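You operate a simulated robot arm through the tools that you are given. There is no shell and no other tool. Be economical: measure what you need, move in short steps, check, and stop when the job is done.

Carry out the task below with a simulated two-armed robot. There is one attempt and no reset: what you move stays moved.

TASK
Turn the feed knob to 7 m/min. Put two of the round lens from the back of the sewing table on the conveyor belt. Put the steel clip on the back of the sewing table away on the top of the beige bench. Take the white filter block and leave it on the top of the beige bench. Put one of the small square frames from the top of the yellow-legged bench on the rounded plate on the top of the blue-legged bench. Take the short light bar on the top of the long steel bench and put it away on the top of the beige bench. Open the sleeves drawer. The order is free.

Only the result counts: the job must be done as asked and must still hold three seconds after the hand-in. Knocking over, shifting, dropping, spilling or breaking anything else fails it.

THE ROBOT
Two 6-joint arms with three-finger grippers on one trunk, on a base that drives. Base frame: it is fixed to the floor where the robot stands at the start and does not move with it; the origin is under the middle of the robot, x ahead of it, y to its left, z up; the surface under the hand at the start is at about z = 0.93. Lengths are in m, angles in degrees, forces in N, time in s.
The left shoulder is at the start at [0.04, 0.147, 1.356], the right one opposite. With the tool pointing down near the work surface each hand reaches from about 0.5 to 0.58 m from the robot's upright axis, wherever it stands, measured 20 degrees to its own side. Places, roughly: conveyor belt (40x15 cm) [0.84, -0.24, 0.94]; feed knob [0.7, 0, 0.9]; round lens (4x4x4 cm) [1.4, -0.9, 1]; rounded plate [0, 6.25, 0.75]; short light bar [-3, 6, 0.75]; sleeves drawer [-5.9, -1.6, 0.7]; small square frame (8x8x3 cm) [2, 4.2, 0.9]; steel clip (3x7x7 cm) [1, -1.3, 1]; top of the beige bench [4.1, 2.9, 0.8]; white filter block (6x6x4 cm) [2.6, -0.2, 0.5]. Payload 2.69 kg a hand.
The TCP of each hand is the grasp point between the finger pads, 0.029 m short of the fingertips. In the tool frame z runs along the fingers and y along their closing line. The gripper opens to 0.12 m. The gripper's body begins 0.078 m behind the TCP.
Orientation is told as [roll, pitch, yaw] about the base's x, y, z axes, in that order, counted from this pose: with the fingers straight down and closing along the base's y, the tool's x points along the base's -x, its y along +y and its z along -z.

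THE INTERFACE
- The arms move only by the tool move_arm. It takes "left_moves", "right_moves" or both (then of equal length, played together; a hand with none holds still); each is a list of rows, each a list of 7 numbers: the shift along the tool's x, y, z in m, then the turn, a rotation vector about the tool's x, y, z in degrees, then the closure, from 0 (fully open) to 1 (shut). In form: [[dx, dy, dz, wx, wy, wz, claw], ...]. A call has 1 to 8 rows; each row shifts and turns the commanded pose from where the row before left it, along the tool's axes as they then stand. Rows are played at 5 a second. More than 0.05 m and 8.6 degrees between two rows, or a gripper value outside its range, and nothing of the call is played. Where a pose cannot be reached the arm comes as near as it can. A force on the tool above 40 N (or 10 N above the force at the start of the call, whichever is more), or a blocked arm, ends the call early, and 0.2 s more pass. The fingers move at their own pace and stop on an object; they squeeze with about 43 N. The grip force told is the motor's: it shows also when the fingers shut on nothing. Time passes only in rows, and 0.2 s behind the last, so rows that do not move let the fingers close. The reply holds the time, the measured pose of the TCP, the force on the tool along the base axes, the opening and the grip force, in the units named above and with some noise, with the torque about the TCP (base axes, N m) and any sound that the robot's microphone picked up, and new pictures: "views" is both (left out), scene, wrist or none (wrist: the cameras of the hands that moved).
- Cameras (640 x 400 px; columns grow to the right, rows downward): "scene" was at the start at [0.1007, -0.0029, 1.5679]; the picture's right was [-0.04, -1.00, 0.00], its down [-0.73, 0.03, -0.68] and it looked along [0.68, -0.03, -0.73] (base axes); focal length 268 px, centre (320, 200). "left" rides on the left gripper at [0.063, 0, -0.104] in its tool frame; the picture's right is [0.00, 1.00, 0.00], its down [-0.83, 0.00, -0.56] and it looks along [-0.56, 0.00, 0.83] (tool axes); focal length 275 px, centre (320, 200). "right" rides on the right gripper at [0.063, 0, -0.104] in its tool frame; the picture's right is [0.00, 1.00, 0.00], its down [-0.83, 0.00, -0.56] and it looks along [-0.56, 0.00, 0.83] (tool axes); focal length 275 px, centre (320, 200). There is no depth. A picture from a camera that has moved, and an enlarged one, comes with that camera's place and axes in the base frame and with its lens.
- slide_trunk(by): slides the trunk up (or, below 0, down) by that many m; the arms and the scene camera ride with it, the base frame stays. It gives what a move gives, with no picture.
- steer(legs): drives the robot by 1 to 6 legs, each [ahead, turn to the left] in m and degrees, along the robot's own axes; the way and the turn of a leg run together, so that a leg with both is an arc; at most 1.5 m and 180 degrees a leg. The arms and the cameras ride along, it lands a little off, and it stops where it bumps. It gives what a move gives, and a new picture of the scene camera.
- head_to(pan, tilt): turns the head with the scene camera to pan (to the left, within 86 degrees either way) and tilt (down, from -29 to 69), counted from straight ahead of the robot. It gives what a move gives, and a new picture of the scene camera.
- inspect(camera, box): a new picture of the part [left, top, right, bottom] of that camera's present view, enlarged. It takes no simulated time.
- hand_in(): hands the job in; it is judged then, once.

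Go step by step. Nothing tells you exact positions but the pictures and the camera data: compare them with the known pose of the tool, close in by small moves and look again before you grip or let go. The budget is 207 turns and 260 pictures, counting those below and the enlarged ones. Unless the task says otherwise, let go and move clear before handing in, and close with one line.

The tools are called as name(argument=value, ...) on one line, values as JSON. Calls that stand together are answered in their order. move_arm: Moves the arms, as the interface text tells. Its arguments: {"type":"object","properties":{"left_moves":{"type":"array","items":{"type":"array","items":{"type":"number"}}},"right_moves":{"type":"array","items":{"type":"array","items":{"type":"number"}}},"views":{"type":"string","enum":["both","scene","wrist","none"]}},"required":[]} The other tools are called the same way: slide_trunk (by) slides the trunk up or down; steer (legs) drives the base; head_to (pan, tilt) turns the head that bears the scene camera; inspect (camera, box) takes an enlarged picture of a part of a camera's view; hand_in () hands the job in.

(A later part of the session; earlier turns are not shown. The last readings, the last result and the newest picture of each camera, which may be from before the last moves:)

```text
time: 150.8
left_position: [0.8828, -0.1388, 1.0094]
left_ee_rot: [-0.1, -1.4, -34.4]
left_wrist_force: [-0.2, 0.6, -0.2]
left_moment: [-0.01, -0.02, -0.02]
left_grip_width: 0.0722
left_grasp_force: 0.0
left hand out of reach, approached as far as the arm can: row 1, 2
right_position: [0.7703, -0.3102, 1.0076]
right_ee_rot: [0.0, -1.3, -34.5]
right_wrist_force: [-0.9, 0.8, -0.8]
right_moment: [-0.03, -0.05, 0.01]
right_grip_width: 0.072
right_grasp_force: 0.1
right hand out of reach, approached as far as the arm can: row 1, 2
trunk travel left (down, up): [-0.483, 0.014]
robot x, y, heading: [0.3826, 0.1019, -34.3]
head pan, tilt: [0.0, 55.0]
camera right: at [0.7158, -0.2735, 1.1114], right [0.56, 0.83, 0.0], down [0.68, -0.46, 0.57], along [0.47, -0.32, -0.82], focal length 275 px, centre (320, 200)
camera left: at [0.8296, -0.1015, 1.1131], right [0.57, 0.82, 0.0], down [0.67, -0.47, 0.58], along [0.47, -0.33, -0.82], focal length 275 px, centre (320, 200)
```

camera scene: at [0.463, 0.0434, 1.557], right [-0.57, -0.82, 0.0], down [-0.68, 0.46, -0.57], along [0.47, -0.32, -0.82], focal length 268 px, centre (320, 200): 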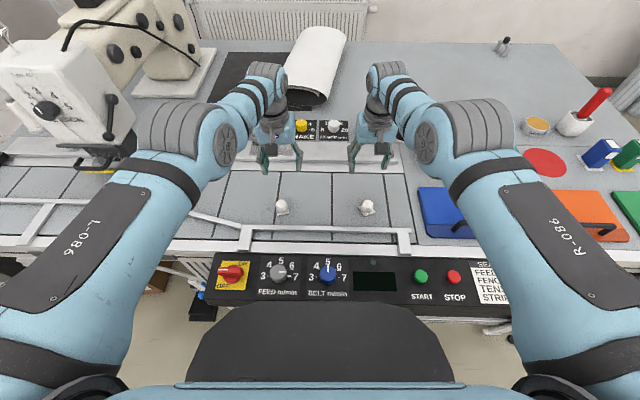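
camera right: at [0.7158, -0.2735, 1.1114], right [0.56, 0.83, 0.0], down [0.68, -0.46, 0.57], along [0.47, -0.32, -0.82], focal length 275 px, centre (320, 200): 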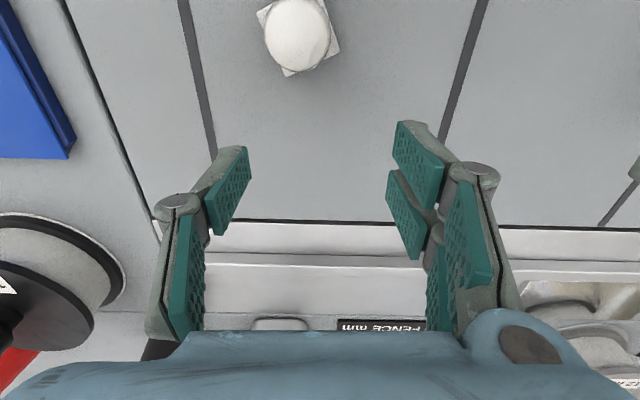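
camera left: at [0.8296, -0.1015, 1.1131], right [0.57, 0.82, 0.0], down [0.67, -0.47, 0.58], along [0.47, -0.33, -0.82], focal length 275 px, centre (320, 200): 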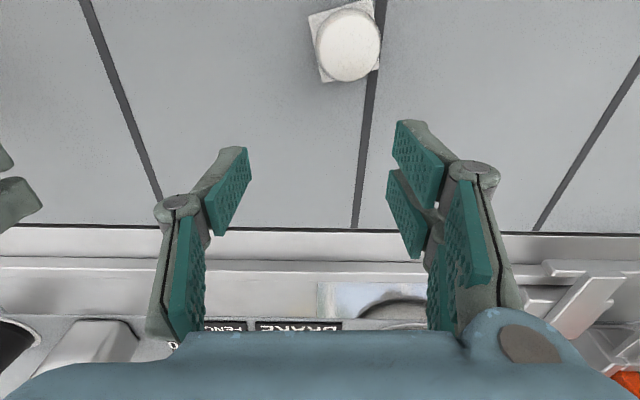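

move_arm(left_moves=[[0.025, 0, 0, 0, 0, 0, 0.4], [0.025, 0, 0, 0, 0, 0, 0.4], [0, 0, 0, 0, 0, 0, 0.4]], right_moves=[[0.025, 0, 0, 0, 0, 0, 0.4], [0.03, 0, 0, 0, 0, 0, 0.4], [0, 0, 0, 0, 0, 0, 0.4]], views="wrist")

```text
time: 151.6
left_position: [0.874, -0.1447, 0.9957]
left_ee_rot: [0.1, -1.3, -34.4]
left_wrist_force: [-0.7, -0.4, -0.1]
left_moment: [0.0, -0.01, -0.01]
left_grip_width: 0.072
left_grasp_force: 0.0
left hand out of reach, approached as far as the arm can: row 1, 2
right_position: [0.7739, -0.2998, 0.9935]
right_ee_rot: [0.0, -1.2, -34.4]
right_wrist_force: [-0.2, 0.2, 0.2]
right_moment: [0.01, 0.04, -0.03]
right_grip_width: 0.0722
right_grasp_force: 0.0
right hand out of reach, approached as far as the arm can: row 1, 2
trunk travel left (down, up): [-0.483, 0.014]
robot x, y, heading: [0.3855, 0.0943, -34.5]
head pan, tilt: [0.0, 55.0]
camera right: at [0.719, -0.2626, 1.0968], right [0.56, 0.83, 0.0], down [0.68, -0.46, 0.57], along [0.47, -0.32, -0.82], focal length 275 px, centre (320, 200)
camera left: at [0.8198, -0.1086, 1.0992], right [0.57, 0.82, 0.0], down [0.67, -0.47, 0.58], along [0.47, -0.33, -0.82], focal length 275 px, centre (320, 200)
```

right: 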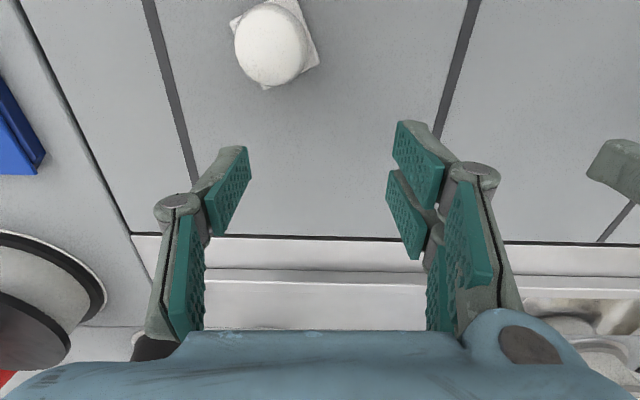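
left: 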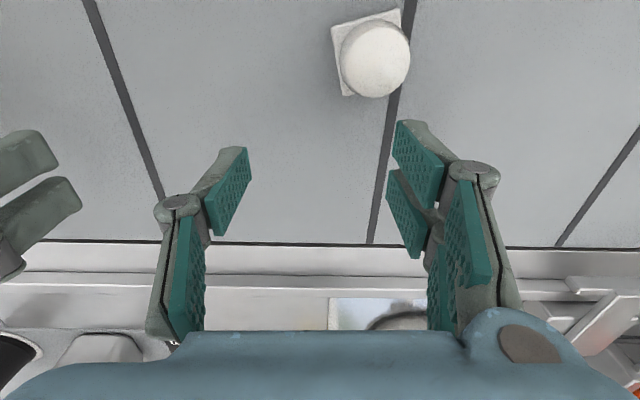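

The inner reach limit forbids this, so I raise the hands, back the base 0.05 m and will carry the lenses by driving.

move_arm(left_moves=[[0, 0, -0.03, 0, 0, 0, 0.4], [0, 0, -0.03, 0, 0, 0, 0.4]], right_moves=[[0, 0, -0.03, 0, 0, 0, 0.4], [0, 0, -0.03, 0, 0, 0, 0.4]], views="none")

steer(legs=[[-0.05, 0]])

```text
time: 152.2
left_position: [0.8811, -0.1537, 1.0528]
left_ee_rot: [0.1, -1.1, -34.5]
left_wrist_force: [-0.5, 1.2, -0.8]
left_moment: [-0.03, 0.0, 0.01]
left_grip_width: 0.0721
left_grasp_force: 0.0
left hand out of reach, approached as far as the arm can: row 1, 2
right_position: [0.7842, -0.305, 1.0522]
right_ee_rot: [-0.1, -1.1, -34.5]
right_wrist_force: [0.6, 0.2, 0.4]
right_moment: [0.0, 0.05, -0.03]
right_grip_width: 0.0722
right_grasp_force: 0.1
right hand out of reach, approached as far as the arm can: row 1, 2
trunk travel left (down, up): [-0.483, 0.014]
robot x, y, heading: [0.3785, 0.1006, -34.5]
head pan, tilt: [0.0, 55.0]
```

```text
time: 153.1
left_position: [0.85, -0.1333, 1.048]
left_ee_rot: [0.0, -0.8, -34.3]
left_wrist_force: [1.5, -1.1, 0.6]
left_moment: [0.07, 0.09, -0.01]
left_grip_width: 0.0722
left_grasp_force: 0.0
right_position: [0.752, -0.282, 1.0455]
right_ee_rot: [-0.2, -0.4, -34.4]
right_wrist_force: [0.9, -1.1, -1.5]
right_moment: [0.05, 0.12, -0.01]
right_grip_width: 0.072
right_grasp_force: 0.0
trunk travel left (down, up): [-0.483, 0.014]
robot x, y, heading: [0.3456, 0.1209, -34.7]
head pan, tilt: [0.0, 55.0]
camera scene: at [0.4315, 0.0651, 1.5563], right [-0.57, -0.82, 0.0], down [-0.68, 0.47, -0.57], along [0.47, -0.32, -0.82], focal length 268 px, centre (320, 200)
```

scene: 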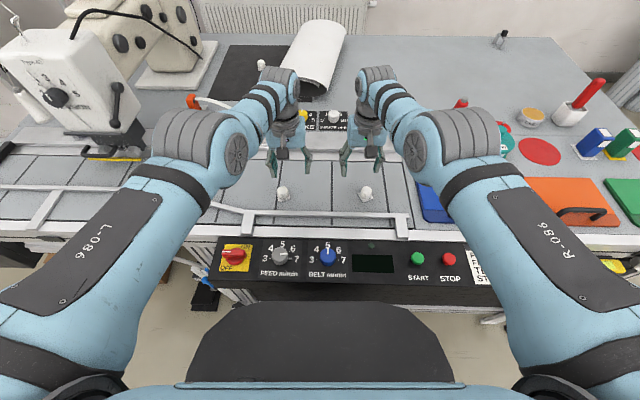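

move_arm(left_moves=[[0.005, 0.015, 0, 0, 0, 0, 0.35], [0.005, 0.0145, 0.01, 0, 0, 0, 0.35], [0.014, 0, 0.02, 0, 0, 0, 0.35], [0, 0, 0, 0, 0, 0, 0.35]], right_moves=[[0.005, -0.012, 0, 0, 0, 0, 0.35], [0.005, -0.012, 0.01, 0, 0, 0, 0.35], [0.012, 0, 0.02, 0, 0, 0, 0.35], [0, 0, 0, 0, 0, 0, 0.35]], views="wrist")

```text
time: 154.1
left_position: [0.8535, -0.1056, 1.0176]
left_ee_rot: [0.0, -1.2, -34.4]
left_wrist_force: [-0.1, 0.2, 0.0]
left_moment: [-0.03, -0.01, 0.01]
left_grip_width: 0.0778
left_grasp_force: 0.0
left hand out of reach, approached as far as the arm can: row 1, 2, 3
right_position: [0.7298, -0.2906, 1.0173]
right_ee_rot: [-0.2, -1.0, -34.4]
right_wrist_force: [0.2, 0.0, 0.6]
right_moment: [0.02, -0.06, -0.01]
right_grip_width: 0.078
right_grasp_force: 0.1
right hand out of reach, approached as far as the arm can: row 1, 2, 3
trunk travel left (down, up): [-0.483, 0.014]
robot x, y, heading: [0.3436, 0.1246, -34.9]
head pan, tilt: [0.0, 55.0]
camera right: at [0.6756, -0.2546, 1.1208], right [0.56, 0.83, 0.0], down [0.68, -0.46, 0.57], along [0.47, -0.32, -0.82], focal length 275 px, centre (320, 200)
camera left: at [0.8, -0.0689, 1.1216], right [0.57, 0.82, 0.0], down [0.67, -0.47, 0.57], along [0.47, -0.33, -0.82], focal length 275 px, centre (320, 200)
```

right: 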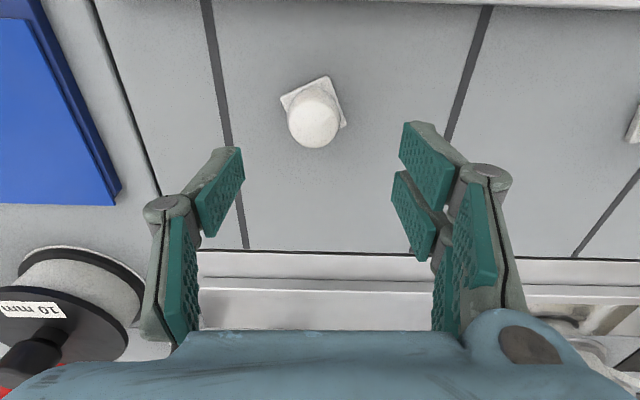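
left: 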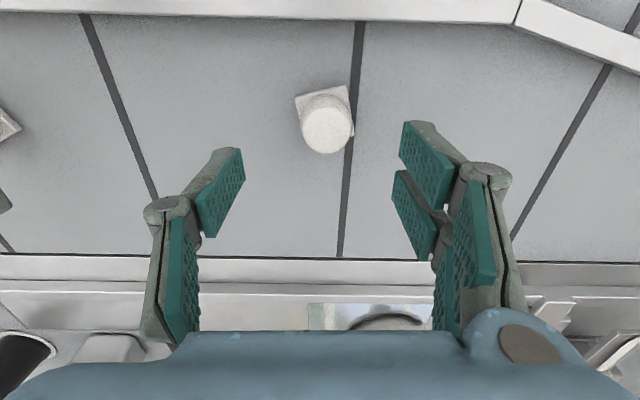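

move_arm(left_moves=[[0.005, 0.002, 0.015, 0, 0, 0, 0.35], [0.006, 0.002, 0.015, 0, 0, 0, 0.35], [0, 0, 0.008, 0, 0, 0, 0.35], [0, 0, 0, 0, 0, 0, 0.35]], right_moves=[[0.004, -0.002, 0.015, 0, 0, 0, 0.35], [0.004, -0.002, 0.015, 0, 0, 0, 0.35], [0, 0, 0.008, 0, 0, 0, 0.35], [0, 0, 0, 0, 0, 0, 0.35]], views="wrist")

```text
time: 155.1
left_position: [0.8507, -0.0971, 0.9764]
left_ee_rot: [-0.1, -1.2, -34.5]
left_wrist_force: [0.6, 0.0, 0.0]
left_moment: [0.02, 0.01, 0.02]
left_grip_width: 0.078
left_grasp_force: 0.1
left hand out of reach, approached as far as the arm can: row 2
right_position: [0.7225, -0.2909, 0.9783]
right_ee_rot: [-0.1, -1.1, -34.4]
right_wrist_force: [0.0, 0.1, -0.6]
right_moment: [0.01, -0.02, 0.01]
right_grip_width: 0.0784
right_grasp_force: 0.1
trunk travel left (down, up): [-0.483, 0.014]
robot x, y, heading: [0.3423, 0.129, -34.5]
head pan, tilt: [0.0, 55.0]
camera right: at [0.6684, -0.2553, 1.0814], right [0.56, 0.83, 0.0], down [0.68, -0.46, 0.57], along [0.47, -0.32, -0.82], focal length 275 px, centre (320, 200)
camera left: at [0.7964, -0.0625, 1.0812], right [0.57, 0.82, 0.0], down [0.67, -0.47, 0.57], along [0.47, -0.33, -0.82], focal length 275 px, centre (320, 200)
```

right: 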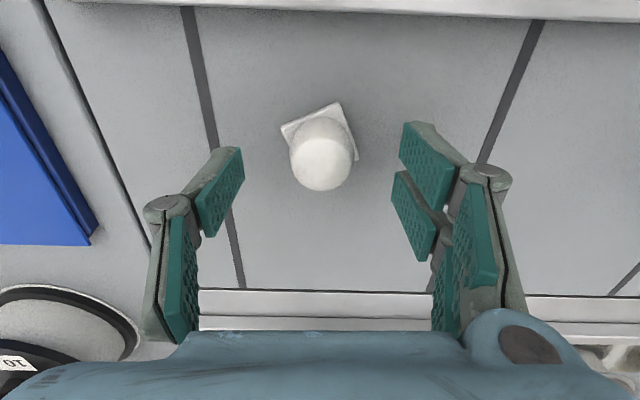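
left: 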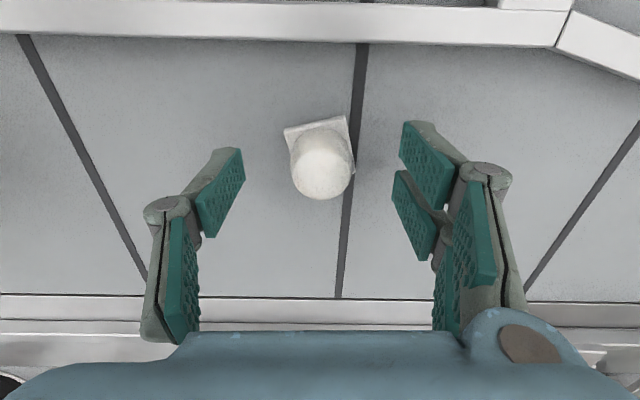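

Well placed. I grip both and lift 1.5 cm.

move_arm(left_moves=[[0, 0, 0, 0, 0, 0, 0.8], [0, 0, 0, 0, 0, 0, 0.8], [0, 0, 0, 0, 0, 0, 0.8], [0, 0, -0.015, 0, 0, 0, 0.8], [0, 0, 0, 0, 0, 0, 0.8]], right_moves=[[0, 0, 0, 0, 0, 0, 0.8], [0, 0, 0, 0, 0, 0, 0.8], [0, 0, 0, 0, 0, 0, 0.8], [0, 0, -0.015, 0, 0, 0, 0.8], [0, 0, 0, 0, 0, 0, 0.8]], views="none")

steer(legs=[[0.05, 0]])

```text
time: 156.3
left_position: [0.8515, -0.0993, 0.9928]
left_ee_rot: [0.0, -1.2, -34.3]
left_wrist_force: [-0.7, 0.8, -0.4]
left_moment: [-0.02, 0.0, -0.01]
left_grip_width: 0.0292
left_grasp_force: 42.8
right_position: [0.7254, -0.2923, 0.9928]
right_ee_rot: [-0.1, -0.9, -34.4]
right_wrist_force: [0.9, -0.1, -0.1]
right_moment: [0.04, 0.0, 0.0]
right_grip_width: 0.0293
right_grasp_force: 43.1
right hand out of reach, approached as far as the arm can: row 4
trunk travel left (down, up): [-0.483, 0.014]
robot x, y, heading: [0.3428, 0.1229, -34.6]
head pan, tilt: [0.0, 55.0]
```

```text
time: 157.3
left_position: [0.8902, -0.1292, 0.9939]
left_ee_rot: [0.0, -1.4, -34.5]
left_wrist_force: [0.4, 0.6, -2.3]
left_moment: [0.01, -0.01, 0.01]
left_grip_width: 0.0294
left_grasp_force: 43.4
right_position: [0.7675, -0.3197, 0.9941]
right_ee_rot: [-0.2, -1.3, -34.4]
right_wrist_force: [-3.4, 1.1, -1.2]
right_moment: [-0.11, -0.24, 0.02]
right_grip_width: 0.0294
right_grasp_force: 42.9
trunk travel left (down, up): [-0.483, 0.014]
robot x, y, heading: [0.3863, 0.0971, -34.4]
head pan, tilt: [0.0, 55.0]
camera scene: at [0.4625, 0.044, 1.5572], right [-0.57, -0.82, 0.0], down [-0.68, 0.46, -0.57], along [0.47, -0.32, -0.82], focal length 268 px, centre (320, 200)
```

scene: 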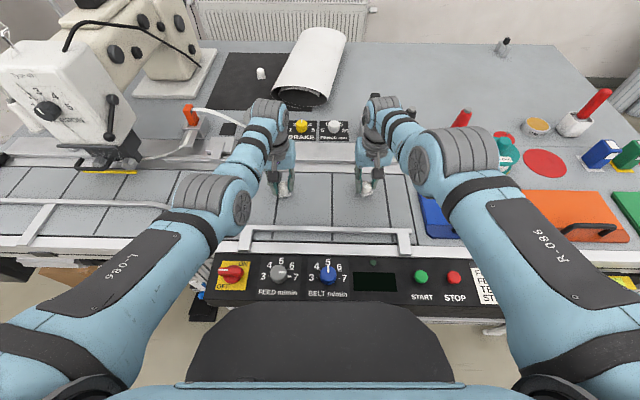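

Now at n≈0.81, the belt's middle. I lower both until they touch.

move_arm(left_moves=[[0, 0, 0.008, 0, 0, 0, 0.8], [0, 0, 0.005, 0, 0, 0, 0.8], [0, 0, 0.003, 0, 0, 0, 0.8], [0, 0, 0, 0, 0, 0, 0.8]], right_moves=[[0, 0, 0.007, 0, 0, 0, 0.8], [0, 0, 0.005, 0, 0, 0, 0.8], [0, 0, 0.002, 0, 0, 0, 0.8], [0, 0, 0, 0, 0, 0, 0.8]], views="wrist")

```text
time: 158.3
left_position: [0.8932, -0.1306, 0.9774]
left_ee_rot: [-0.1, -1.4, -34.4]
left_wrist_force: [-1.3, 0.7, 5.0]
left_moment: [0.21, 0.45, -0.01]
left_grip_width: 0.0294
left_grasp_force: 43.1
right_position: [0.7687, -0.32, 0.981]
right_ee_rot: [0.0, -1.1, -34.4]
right_wrist_force: [-0.5, 0.2, -0.4]
right_moment: [0.02, 0.0, -0.01]
right_grip_width: 0.0294
right_grasp_force: 42.5
trunk travel left (down, up): [-0.483, 0.014]
robot x, y, heading: [0.3852, 0.0968, -34.5]
head pan, tilt: [0.0, 55.0]
camera right: at [0.7133, -0.2835, 1.0843], right [0.56, 0.83, 0.0], down [0.68, -0.46, 0.57], along [0.47, -0.32, -0.82], focal length 275 px, centre (320, 200)
camera left: at [0.8388, -0.0934, 1.0812], right [0.57, 0.82, 0.0], down [0.67, -0.46, 0.58], along [0.47, -0.33, -0.82], focal length 275 px, centre (320, 200)
```

right: 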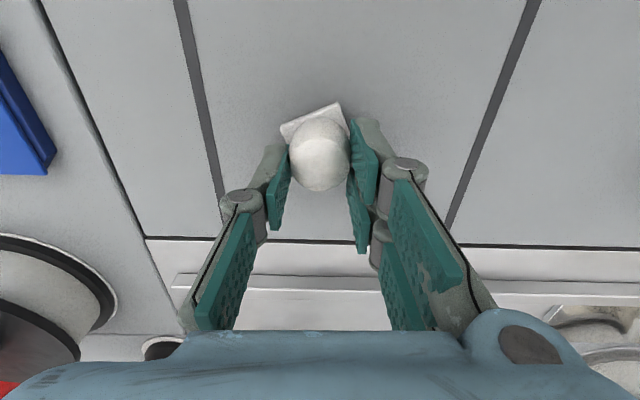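
left: 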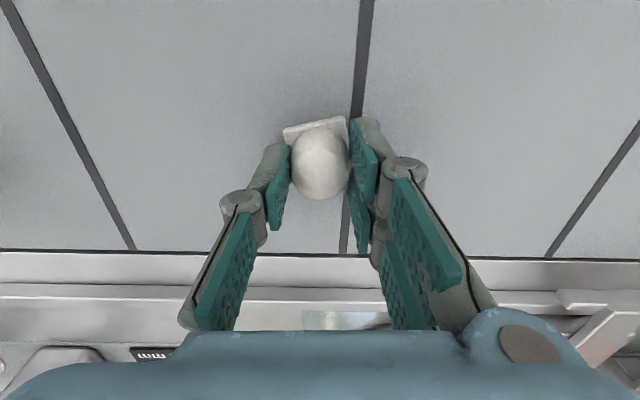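

move_arm(left_moves=[[0, 0, 0, 0, 0, 0, 0.6], [0, 0, 0, 0, 0, 0, 0.4], [0, 0, 0, 0, 0, 0, 0.4]], right_moves=[[0, 0, 0.002, 0, 0, 0, 0.8], [0, 0, 0.002, 0, 0, 0, 0.8], [0, 0, 0, 0, 0, 0, 0.8]], views="none")

```text
time: 159.1
left_position: [0.8913, -0.1289, 0.9793]
left_ee_rot: [0.0, -1.5, -34.3]
left_wrist_force: [0.2, 1.0, -0.7]
left_moment: [-0.01, 0.04, -0.02]
left_grip_width: 0.0721
left_grasp_force: 0.0
right_position: [0.7679, -0.3201, 0.9782]
right_ee_rot: [0.0, -1.3, -34.4]
right_wrist_force: [-0.3, 1.7, 1.4]
right_moment: [-0.03, 0.03, 0.0]
right_grip_width: 0.0295
right_grasp_force: 43.0
trunk travel left (down, up): [-0.483, 0.014]
robot x, y, heading: [0.3862, 0.0941, -34.7]
head pan, tilt: [0.0, 55.0]
```

move_arm(left_moves=[[0, 0, 0, 0, 0, 0, 0.35], [0, 0, 0, 0, 0, 0, 0.35], [0, 0, 0, 0, 0, 0, 0.35], [0, 0, -0.03, 0, 0, 0, 0.35], [0, 0, -0.03, 0, 0, 0, 0.35], [0, 0, -0.03, 0, 0, 0, 0.35]], right_moves=[[0, 0, 0.001, 0, 0, 0, 0.7], [0, 0, 0, 0, 0, 0, 0.5], [0, 0, 0, 0, 0, 0, 0.35], [0, 0, -0.03, 0, 0, 0, 0.35], [0, 0, -0.03, 0, 0, 0, 0.35], [0, 0, -0.03, 0, 0, 0, 0.35]], views="scene")

```text
time: 160.5
left_position: [0.889, -0.1264, 1.0704]
left_ee_rot: [-0.2, -1.5, -34.4]
left_wrist_force: [-1.1, -0.3, 0.4]
left_moment: [-0.01, -0.01, -0.01]
left_grip_width: 0.0782
left_grasp_force: 0.0
right_position: [0.7807, -0.3256, 1.0645]
right_ee_rot: [0.0, -1.1, -34.4]
right_wrist_force: [0.2, -0.3, 0.1]
right_moment: [0.0, 0.03, -0.01]
right_grip_width: 0.0782
right_grasp_force: 0.1
right hand out of reach, approached as far as the arm can: row 1, 4, 5, 6
trunk travel left (down, up): [-0.483, 0.014]
robot x, y, heading: [0.3846, 0.0974, -34.2]
head pan, tilt: [0.0, 55.0]
camera scene: at [0.4621, 0.0441, 1.5573], right [-0.57, -0.82, 0.0], down [-0.68, 0.46, -0.57], along [0.47, -0.32, -0.82], focal length 268 px, centre (320, 200)
```

scene: 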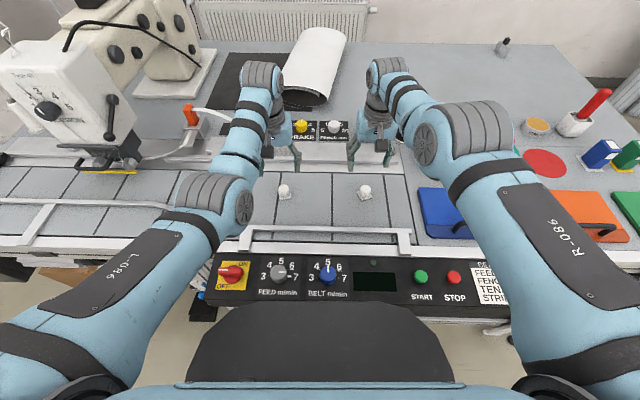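

The lenses stand in the middle of the belt. I now back off and drive around to the back for the steel clip.

steer(legs=[[-0.6, 0], [0, -90], [1.3, 0], [0.5, 0], [0, 90], [1.2, 0]])

```text
time: 186.0
left_position: [0.2993, -1.9581, 1.0676]
left_ee_rot: [0.0, -1.5, -35.2]
left_wrist_force: [0.9, 0.9, 0.0]
left_moment: [0.02, -0.02, 0.03]
left_grip_width: 0.0783
left_grasp_force: 0.1
right_position: [0.1863, -2.1557, 1.0635]
right_ee_rot: [-0.1, -1.2, -35.3]
right_wrist_force: [-1.3, 0.1, -0.8]
right_moment: [-0.02, -0.04, 0.01]
right_grip_width: 0.0781
right_grasp_force: 0.0
trunk travel left (down, up): [-0.483, 0.014]
robot x, y, heading: [-0.1984, -1.7339, -35.4]
head pan, tilt: [0.0, 55.0]
camera scene: at [-0.1268, -1.7801, 1.5573], right [-0.58, -0.82, 0.0], down [-0.67, 0.47, -0.57], along [0.47, -0.33, -0.82], focal length 268 px, centre (320, 200)
```

scene: 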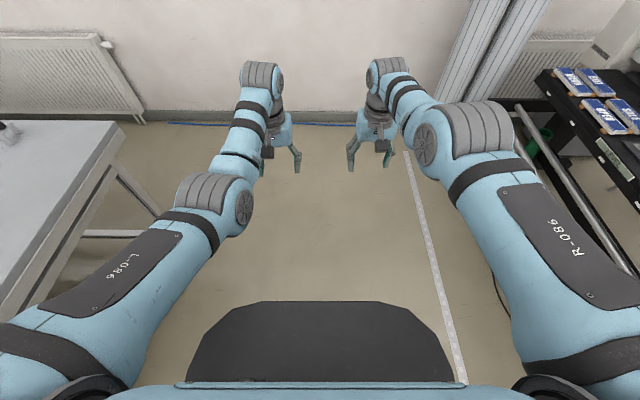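

steer(legs=[[1.25, 0], [0, 88], [0.8, 0]])

head_to(pan=40, tilt=45)

```text
time: 199.9
left_position: [1.5498, -1.2835, 1.0689]
left_ee_rot: [0.0, -1.5, 53.2]
left_wrist_force: [0.1, 0.1, 0.5]
left_moment: [0.01, -0.01, 0.04]
left_grip_width: 0.078
left_grasp_force: 0.0
right_position: [1.7446, -1.3997, 1.0639]
right_ee_rot: [-0.1, -1.3, 53.2]
right_wrist_force: [0.4, 0.2, 0.0]
right_moment: [-0.01, -0.04, 0.02]
right_grip_width: 0.0778
right_grasp_force: 0.1
trunk travel left (down, up): [-0.483, 0.014]
robot x, y, heading: [1.3079, -1.7793, 53.3]
head pan, tilt: [0.0, 55.0]
camera scene: at [1.3622, -1.7045, 1.5574], right [0.8, -0.6, 0.0], down [-0.49, -0.66, -0.57], along [0.34, 0.46, -0.82], focal length 268 px, centre (320, 200)
```

scene: 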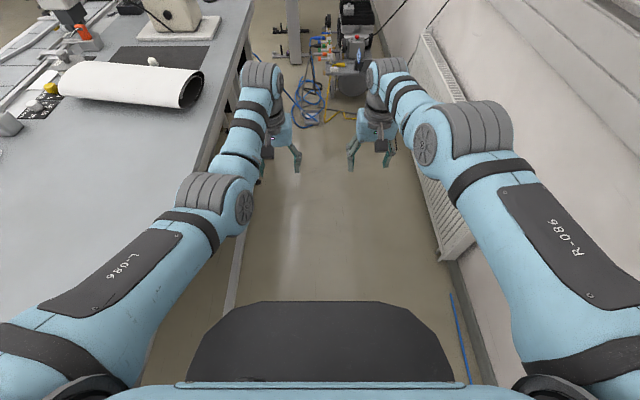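

```text
time: 201.0
left_position: [1.5503, -1.2818, 1.0686]
left_ee_rot: [-0.1, -1.4, 53.2]
left_wrist_force: [0.3, -0.3, 0.3]
left_moment: [0.03, 0.02, -0.03]
left_grip_width: 0.0783
left_grasp_force: 0.1
right_position: [1.7451, -1.3987, 1.0626]
right_ee_rot: [0.0, -1.1, 53.2]
right_wrist_force: [1.3, 0.4, -0.8]
right_moment: [0.03, 0.01, 0.0]
right_grip_width: 0.0778
right_grasp_force: 0.1
trunk travel left (down, up): [-0.483, 0.014]
robot x, y, heading: [1.3072, -1.7777, 53.1]
head pan, tilt: [40.0, 45.0]
camera scene: at [1.3159, -1.6794, 1.5706], right [1.0, 0.05, 0.0], down [0.04, -0.71, -0.71], along [-0.04, 0.71, -0.71], focal length 268 px, centre (320, 200)
```

scene: 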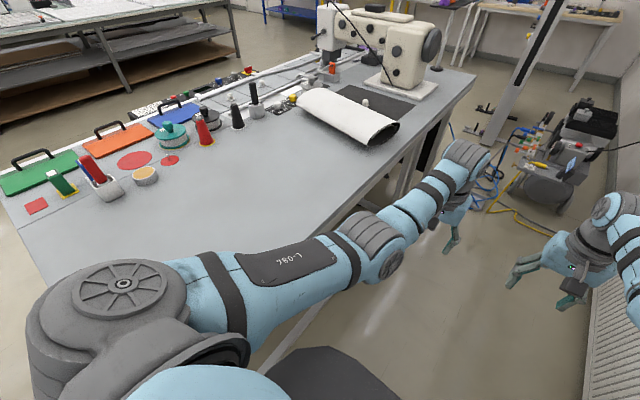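

The clip is hidden under the left arm; I turn left so the left hand comes to its side.

steer(legs=[[0, 40]])

head_to(pan=30, tilt=55)

```text
time: 203.2
left_position: [1.1736, -1.2413, 1.0687]
left_ee_rot: [0.0, -1.4, 93.4]
left_wrist_force: [0.3, 0.1, 0.6]
left_moment: [0.01, 0.0, -0.02]
left_grip_width: 0.0779
left_grasp_force: 0.0
right_position: [1.3983, -1.206, 1.0631]
right_ee_rot: [-0.1, -1.1, 93.4]
right_wrist_force: [-0.6, 0.3, 0.5]
right_moment: [-0.01, 0.02, -0.02]
right_grip_width: 0.0782
right_grasp_force: 0.0
trunk travel left (down, up): [-0.483, 0.014]
robot x, y, heading: [1.3068, -1.7795, 93.0]
head pan, tilt: [40.0, 45.0]
camera scene: at [1.252, -1.6974, 1.5707], right [0.73, 0.69, 0.0], down [0.48, -0.51, -0.71], along [-0.49, 0.51, -0.71], focal length 268 px, centre (320, 200)
```

scene: 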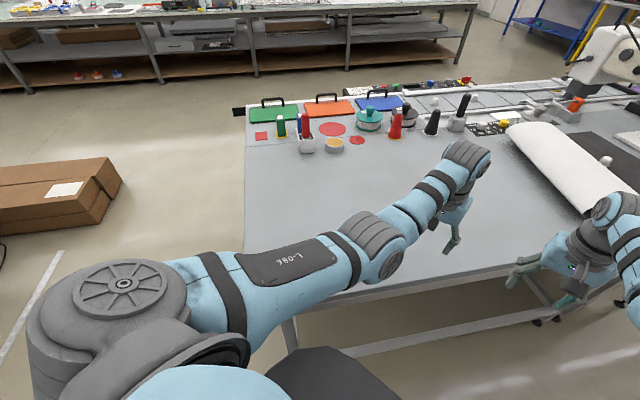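

```text
time: 204.0
left_position: [1.1741, -1.2422, 1.0691]
left_ee_rot: [0.0, -1.4, 93.4]
left_wrist_force: [-0.8, 0.3, 0.2]
left_moment: [0.0, -0.02, -0.03]
left_grip_width: 0.0779
left_grasp_force: 0.1
right_position: [1.3977, -1.205, 1.0628]
right_ee_rot: [-0.1, -1.1, 93.5]
right_wrist_force: [-0.1, 0.2, 1.4]
right_moment: [0.01, 0.0, -0.02]
right_grip_width: 0.0781
right_grasp_force: 0.1
trunk travel left (down, up): [-0.483, 0.014]
robot x, y, heading: [1.3091, -1.7778, 93.6]
head pan, tilt: [30.0, 55.0]
camera scene: at [1.2674, -1.6964, 1.5573], right [0.83, 0.55, 0.0], down [0.45, -0.68, -0.57], along [-0.32, 0.48, -0.82], focal length 268 px, centre (320, 200)
```

scene: 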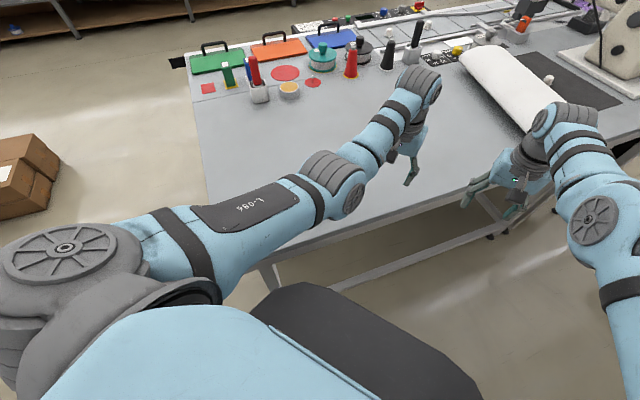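

steer(legs=[[0, 9]])

move_arm(left_moves=[[0, 0, 0, 0, 0, 0, 0]], views="wrist")

```text
time: 205.0
left_position: [1.0935, -1.2709, 1.0692]
left_ee_rot: [0.1, -1.3, 102.4]
left_wrist_force: [0.1, 0.0, -0.1]
left_moment: [0.03, 0.03, 0.0]
left_grip_width: 0.0777
left_grasp_force: 0.0
right_position: [1.308, -1.199, 1.0617]
right_ee_rot: [0.0, -1.0, 102.4]
right_wrist_force: [-0.5, 0.3, -0.2]
right_moment: [-0.01, -0.02, 0.03]
right_grip_width: 0.0777
right_grasp_force: 0.1
trunk travel left (down, up): [-0.483, 0.014]
robot x, y, heading: [1.307, -1.7788, 102.3]
head pan, tilt: [30.0, 55.0]
camera scene: at [1.2586, -1.7032, 1.5573], right [0.74, 0.68, 0.0], down [0.55, -0.6, -0.57], along [-0.39, 0.42, -0.82], focal length 268 px, centre (320, 200)
```

scene: 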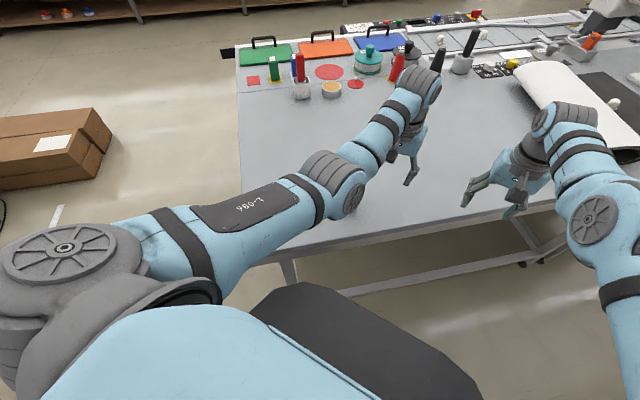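

```text
time: 205.4
left_position: [1.0903, -1.2715, 1.0677]
left_ee_rot: [-0.1, -1.4, 102.5]
left_wrist_force: [0.5, 0.1, 0.1]
left_moment: [0.02, -0.01, -0.02]
left_grip_width: 0.1198
left_grasp_force: 0.0
right_position: [1.3044, -1.1988, 1.063]
right_ee_rot: [-0.2, -1.1, 102.5]
right_wrist_force: [-0.2, 0.1, 0.2]
right_moment: [0.0, 0.01, -0.01]
right_grip_width: 0.0782
right_grasp_force: 0.1
trunk travel left (down, up): [-0.483, 0.014]
robot x, y, heading: [1.3091, -1.7802, 102.5]
head pan, tilt: [30.0, 55.0]
camera left: at [1.1035, -1.336, 1.1721], right [-0.98, -0.21, 0.0], down [-0.17, 0.8, 0.58], along [-0.12, 0.56, -0.82], focal length 275 px, centre (320, 200)
```

left: 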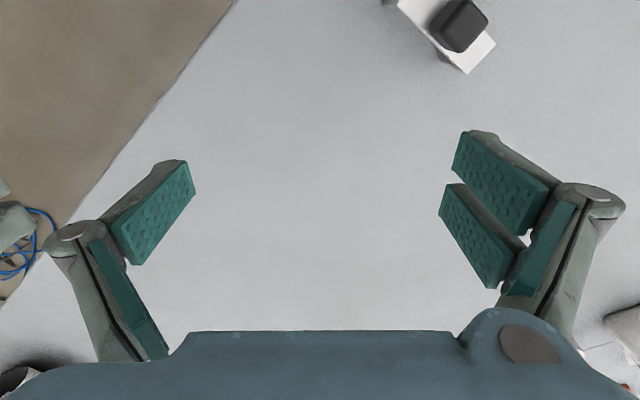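

The clip is at about (1.025,-1.348), its long side along the table's depth. I back 5 cm, move the left hand over it and turn the wrist 43° to grip across its narrow side.

steer(legs=[[-0.05, 0]])

move_arm(left_moves=[[0.005, 0.04, 0, 0, 0, 0, 0], [0.005, 0.04, 0, 0, 0, 0, 0], [0, 0, 0, 0, 0, -8.6, 0], [0, 0, 0, 0, 0, -8.6, 0], [0, 0, 0, 0, 0, -8.6, 0], [0, 0, 0, 0, 0, -8.6, 0], [0, 0, 0, 0, 0, -8.6, 0]], views="both")

```text
time: 206.3
left_position: [1.0991, -1.3099, 1.0635]
left_ee_rot: [0.0, -0.8, 102.5]
left_wrist_force: [-0.5, 0.2, -0.5]
left_moment: [-0.11, -0.01, 0.01]
left_grip_width: 0.1197
left_grasp_force: 0.1
right_position: [1.3145, -1.2395, 1.0576]
right_ee_rot: [-0.1, -0.6, 102.5]
right_wrist_force: [-0.1, 1.3, -1.1]
right_moment: [-0.06, -0.02, 0.0]
right_grip_width: 0.0782
right_grasp_force: 0.1
trunk travel left (down, up): [-0.483, 0.014]
robot x, y, heading: [1.3164, -1.8263, 102.6]
head pan, tilt: [30.0, 55.0]
camera scene: at [1.2633, -1.7395, 1.5564], right [0.74, 0.67, -0.01], down [0.55, -0.61, -0.57], along [-0.39, 0.42, -0.82], focal length 268 px, centre (320, 200)
```

scene: 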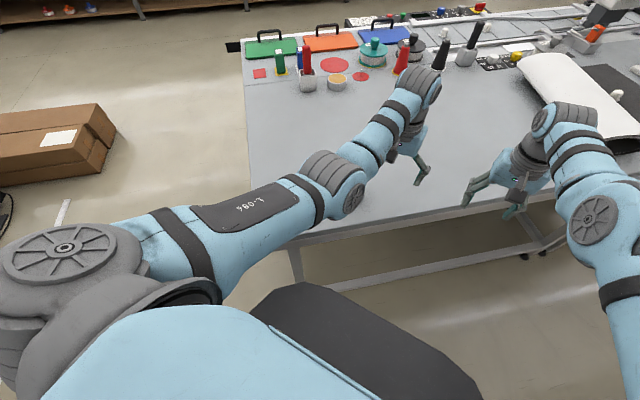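

```text
time: 207.9
left_position: [1.0261, -1.347, 1.0676]
left_ee_rot: [-0.9, -1.0, 145.8]
left_wrist_force: [-0.4, 0.6, -0.6]
left_moment: [-0.02, -0.01, -0.04]
left_grip_width: 0.1202
left_grasp_force: 0.0
right_position: [1.318, -1.2481, 1.0627]
right_ee_rot: [-0.1, -1.0, 102.5]
right_wrist_force: [0.6, 0.1, -1.0]
right_moment: [0.0, 0.01, 0.0]
right_grip_width: 0.0778
right_grasp_force: 0.0
trunk travel left (down, up): [-0.483, 0.014]
robot x, y, heading: [1.3196, -1.8293, 102.3]
head pan, tilt: [30.0, 55.0]
camera scene: at [1.2664, -1.7531, 1.5573], right [0.74, 0.68, 0.0], down [0.55, -0.6, -0.57], along [-0.39, 0.42, -0.82], focal length 268 px, centre (320, 200)
camera left: at [1.0787, -1.386, 1.1723], right [-0.57, -0.82, -0.02], down [-0.68, 0.46, 0.57], along [-0.46, 0.33, -0.82], focal length 275 px, centre (320, 200)
```

scene: 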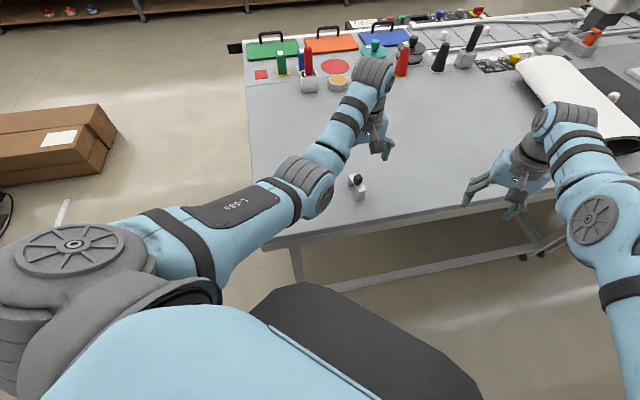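
left: 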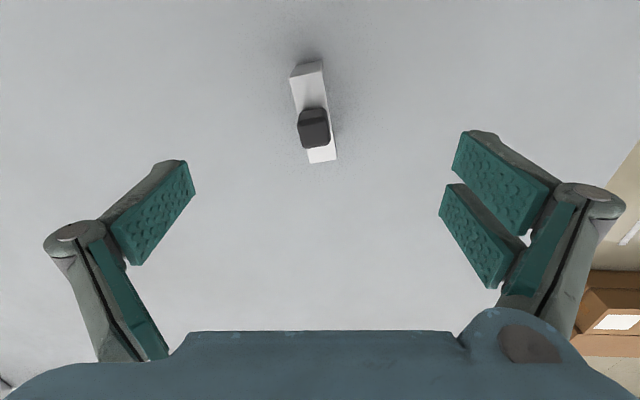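

inspect(camera="left", box=[240, 50, 400, 180])

inspect(camera="scene", box=[320, 160, 400, 210])

```text
3.08 times, centred on (320, 115) of left
camera zoom: at [1.0787, -1.386, 1.1723], right [-0.57, -0.82, -0.02], down [-0.68, 0.46, 0.57], along [-0.46, 0.33, -0.82], focal length 847 px, centre (320, 462)
```

zoom: 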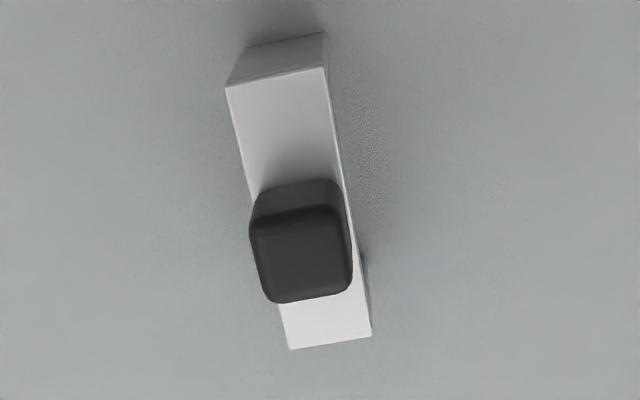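

```text
8.00 times, centred on (360, 185) of scene
camera zoom: at [1.2664, -1.7531, 1.5573], right [0.74, 0.68, 0.0], down [0.55, -0.6, -0.57], along [-0.39, 0.42, -0.82], focal length 2146 px, centre (0, 320)
```

zoom: 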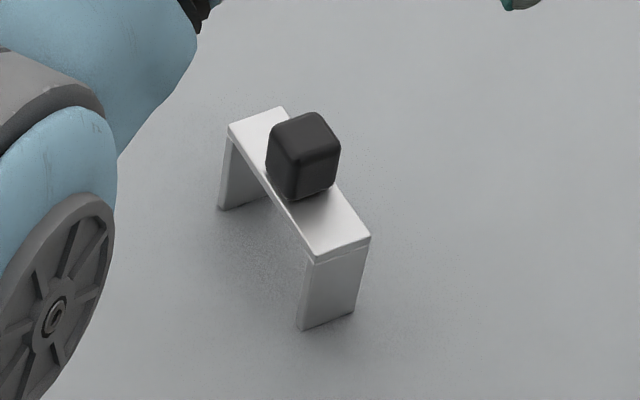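

The clip is a small bridge with a black knob on top. I turn 9° more, then come down over its middle.

move_arm(left_moves=[[0, -0.004, 0, 0, 0, -4.5, 0.3], [0, 0, 0.03, 0, 0, -4.5, 0.4], [0, 0, 0.02, 0, 0, 0, 0.4], [0, 0, 0, 0, 0, 0, 0.4]], views="wrist")

```text
time: 208.9
left_position: [1.025, -1.3409, 1.0177]
left_ee_rot: [-1.1, -0.8, 154.5]
left_wrist_force: [0.0, 0.0, 0.1]
left_moment: [-0.01, -0.01, 0.0]
left_grip_width: 0.0721
left_grasp_force: 0.0
right_position: [1.3172, -1.2483, 1.065]
right_ee_rot: [-0.1, -1.1, 102.4]
right_wrist_force: [0.5, 0.9, -0.2]
right_moment: [0.01, 0.02, -0.01]
right_grip_width: 0.078
right_grasp_force: 0.0
trunk travel left (down, up): [-0.483, 0.014]
robot x, y, heading: [1.3178, -1.8258, 102.5]
head pan, tilt: [30.0, 55.0]
camera left: at [1.0835, -1.3725, 1.122], right [-0.43, -0.9, -0.02], down [-0.75, 0.35, 0.57], along [-0.5, 0.26, -0.82], focal length 275 px, centre (320, 200)
```

left: 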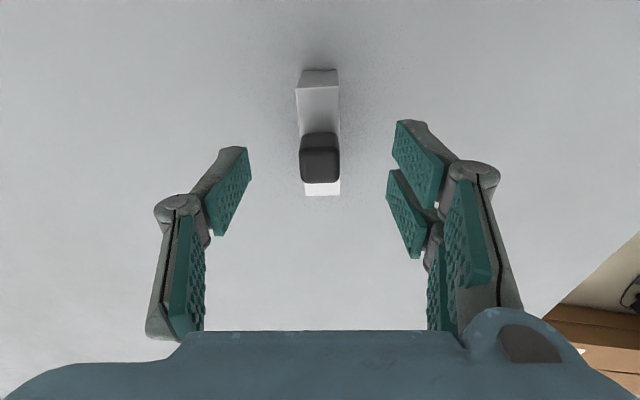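

move_arm(left_moves=[[-0.003, 0, 0.02, 0, 0, 0, 0.4], [0, 0, 0.022, 0, 0, 0, 0.4], [0, 0, 0, 0, 0, 0, 0.4], [0, 0, 0, 0, 0, 0, 0.85], [0, 0, 0, 0, 0, 0, 0.85]], views="wrist")

```text
time: 210.2
left_position: [1.0225, -1.3396, 0.9765]
left_ee_rot: [-1.1, -0.8, 154.4]
left_wrist_force: [-0.6, -0.9, 0.8]
left_moment: [-0.01, 0.06, 0.03]
left_grip_width: 0.02
left_grasp_force: 43.7
right_position: [1.3162, -1.2476, 1.0635]
right_ee_rot: [-0.1, -1.2, 102.6]
right_wrist_force: [0.4, 0.7, -0.1]
right_moment: [0.0, 0.02, 0.01]
right_grip_width: 0.0778
right_grasp_force: 0.1
trunk travel left (down, up): [-0.483, 0.014]
robot x, y, heading: [1.3157, -1.825, 102.6]
head pan, tilt: [30.0, 55.0]
camera left: at [1.0808, -1.3709, 1.0805], right [-0.43, -0.9, -0.02], down [-0.75, 0.35, 0.57], along [-0.5, 0.26, -0.82], focal length 275 px, centre (320, 200)
```

left: 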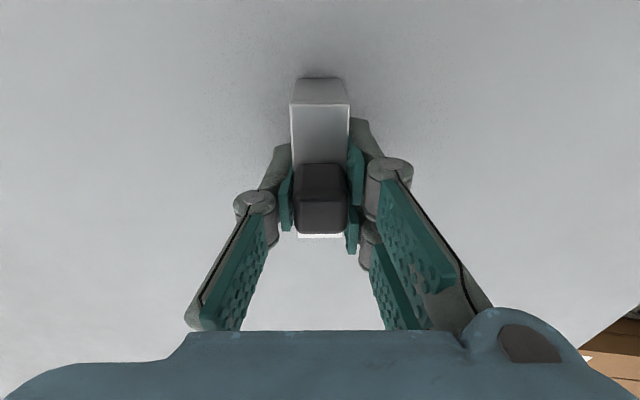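

Gripped. I lift the clip and turn the wrist back.

move_arm(left_moves=[[0, 0, -0.03, 0, 0, 0, 0.85], [0, 0, -0.04, 0, 0, 0, 0.85], [0, 0, -0.02, 0, 0, 8.6, 0.85], [0, 0, 0, 0, 0, 8.6, 0.85], [0, 0, 0, 0, 0, 8.6, 0.85], [0, 0, 0, 0, 0, 8.6, 0.85], [0, 0, 0, 0, 0, 8.6, 0.85], [0, 0, 0, 0, 0, 8.6, 0.85]], views="wrist")

steer(legs=[[0, -47]])

head_to(pan=0, tilt=25)

```text
time: 211.9
left_position: [1.0251, -1.3418, 1.0658]
left_ee_rot: [0.0, -1.4, 102.7]
left_wrist_force: [1.0, 0.1, -0.1]
left_moment: [-0.02, 0.03, 0.01]
left_grip_width: 0.0198
left_grasp_force: 43.3
right_position: [1.317, -1.2476, 1.0627]
right_ee_rot: [-0.1, -1.2, 102.5]
right_wrist_force: [-0.1, 0.2, 0.7]
right_moment: [0.04, 0.07, -0.01]
right_grip_width: 0.078
right_grasp_force: 0.0
trunk travel left (down, up): [-0.483, 0.014]
robot x, y, heading: [1.3157, -1.8268, 102.5]
head pan, tilt: [30.0, 55.0]
camera left: at [1.0392, -1.4068, 1.1697], right [-0.98, -0.22, 0.0], down [-0.18, 0.8, 0.58], along [-0.12, 0.56, -0.82], focal length 275 px, centre (320, 200)
```

left: 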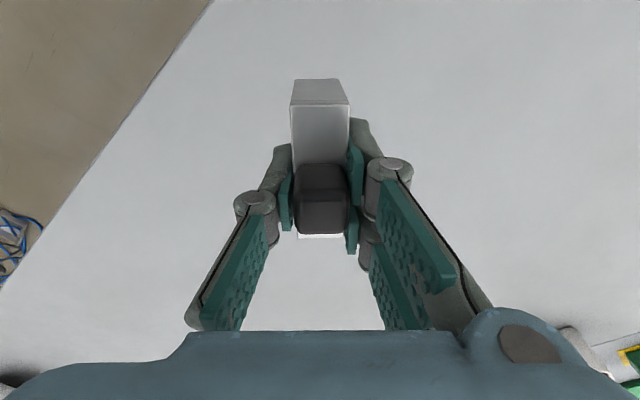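

```text
time: 214.5
left_position: [1.468, -1.2799, 1.0657]
left_ee_rot: [-0.1, -1.4, 56.2]
left_wrist_force: [-0.4, 0.9, -1.0]
left_moment: [0.02, 0.02, -0.02]
left_grip_width: 0.0198
left_grasp_force: 43.6
right_position: [1.7376, -1.4289, 1.063]
right_ee_rot: [-0.1, -1.2, 56.0]
right_wrist_force: [-0.3, 0.0, 0.6]
right_moment: [-0.01, 0.02, 0.03]
right_grip_width: 0.078
right_grasp_force: 0.0
trunk travel left (down, up): [-0.483, 0.014]
robot x, y, heading: [1.3209, -1.8267, 55.8]
head pan, tilt: [30.0, 55.0]
camera scene: at [1.3347, -1.7367, 1.5572], right [1.0, -0.07, 0.0], down [-0.06, -0.82, -0.57], along [0.04, 0.57, -0.82], focal length 268 px, centre (320, 200)
```

scene: 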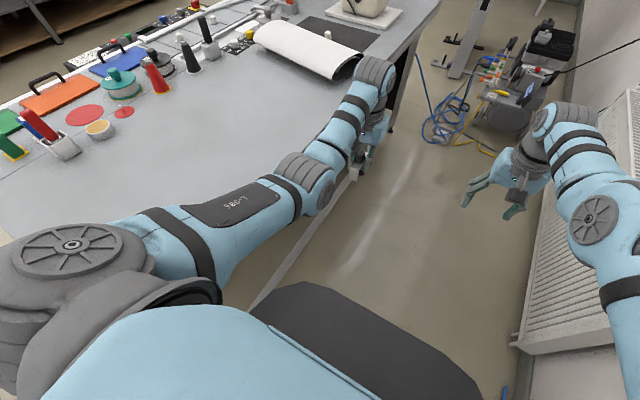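

```text
time: 215.4
left_position: [1.4703, -1.281, 1.0657]
left_ee_rot: [-0.1, -1.4, 56.3]
left_wrist_force: [0.4, 0.6, -0.3]
left_moment: [-0.01, 0.01, -0.01]
left_grip_width: 0.0195
left_grasp_force: 43.3
right_position: [1.7383, -1.4283, 1.0634]
right_ee_rot: [-0.1, -1.1, 55.9]
right_wrist_force: [0.4, -0.4, 0.6]
right_moment: [0.0, 0.0, 0.0]
right_grip_width: 0.078
right_grasp_force: 0.1
trunk travel left (down, up): [-0.483, 0.014]
robot x, y, heading: [1.3164, -1.8254, 55.7]
head pan, tilt: [0.0, 25.0]
camera scene: at [1.3821, -1.7331, 1.6012], right [0.83, -0.56, 0.0], down [-0.24, -0.35, -0.91], along [0.51, 0.75, -0.42], focal length 268 px, centre (320, 200)
```

scene: 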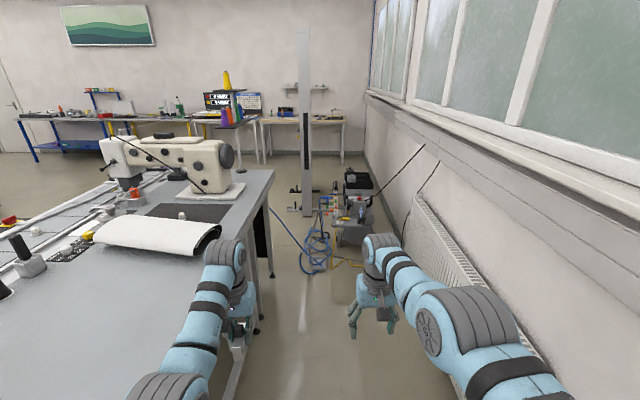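

inspect(camera="scene", box=[270, 160, 430, 285])

```text
3.20 times, centred on (350, 222) of scene
camera zoom: at [1.3821, -1.7331, 1.6012], right [0.83, -0.56, 0.0], down [-0.24, -0.35, -0.91], along [0.51, 0.75, -0.42], focal length 858 px, centre (224, 128)
```

zoom: 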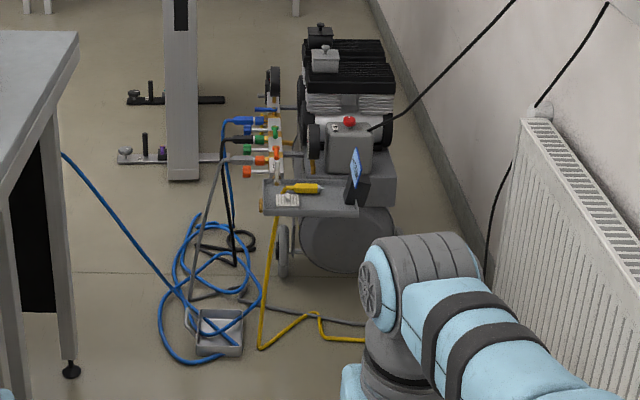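

The filter block seems to lie on the compressor's shelf near (2.585,-0.253,0.52). I drive on along the aisle toward it, keeping clear of the hoses.

steer(legs=[[0, -9.2], [1.15, 0], [0, 19.5]])

head_to(pan=-15, tilt=45)

```text
time: 222.9
left_position: [2.1703, -0.4464, 1.0666]
left_ee_rot: [0.0, -1.4, 65.4]
left_wrist_force: [1.3, -0.6, -0.9]
left_moment: [0.03, 0.01, -0.01]
left_grip_width: 0.0196
left_grasp_force: 43.0
right_position: [2.4589, -0.5508, 1.0628]
right_ee_rot: [-0.1, -1.1, 65.0]
right_wrist_force: [0.2, 0.4, 0.8]
right_moment: [-0.02, -0.01, 0.02]
right_grip_width: 0.0779
right_grasp_force: 0.1
trunk travel left (down, up): [-0.483, 0.014]
robot x, y, heading: [2.1081, -1.0115, 65.0]
head pan, tilt: [0.0, 25.0]
camera scene: at [2.1566, -0.9082, 1.6012], right [0.91, -0.42, 0.0], down [-0.18, -0.38, -0.91], along [0.38, 0.82, -0.42], focal length 268 px, centre (320, 200)
```

scene: 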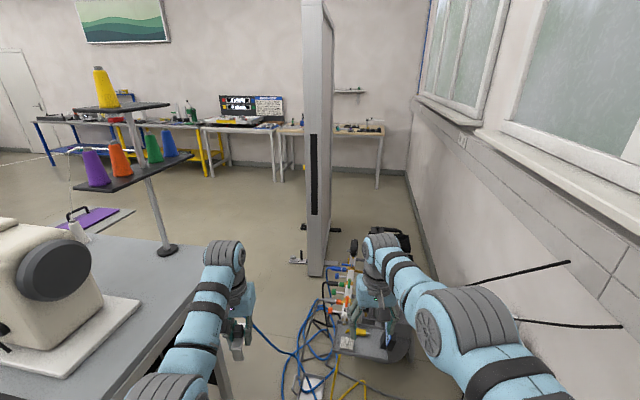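

```text
time: 223.8
left_position: [2.1696, -0.4482, 1.0657]
left_ee_rot: [-0.1, -1.4, 65.4]
left_wrist_force: [0.4, 0.2, -0.6]
left_moment: [-0.01, -0.01, 0.0]
left_grip_width: 0.0198
left_grasp_force: 42.8
right_position: [2.4568, -0.5505, 1.0634]
right_ee_rot: [-0.2, -1.3, 65.0]
right_wrist_force: [0.2, -0.4, -0.1]
right_moment: [0.0, -0.02, -0.01]
right_grip_width: 0.0779
right_grasp_force: 0.1
trunk travel left (down, up): [-0.483, 0.014]
robot x, y, heading: [2.1061, -1.0104, 64.8]
head pan, tilt: [-15.0, 45.0]
camera scene: at [2.168, -0.9293, 1.5707], right [0.77, -0.64, 0.0], down [-0.45, -0.54, -0.71], along [0.46, 0.54, -0.71], focal length 268 px, centre (320, 200)
```

scene: 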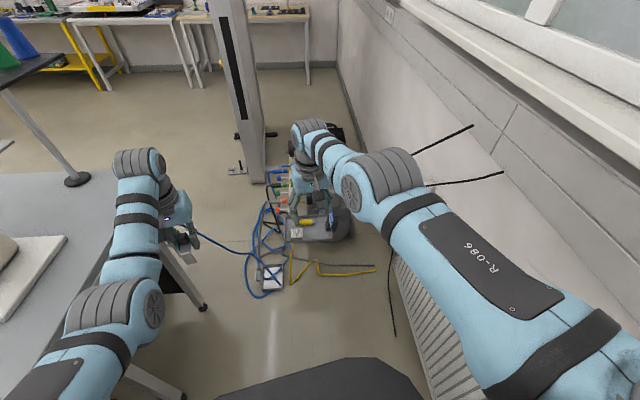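

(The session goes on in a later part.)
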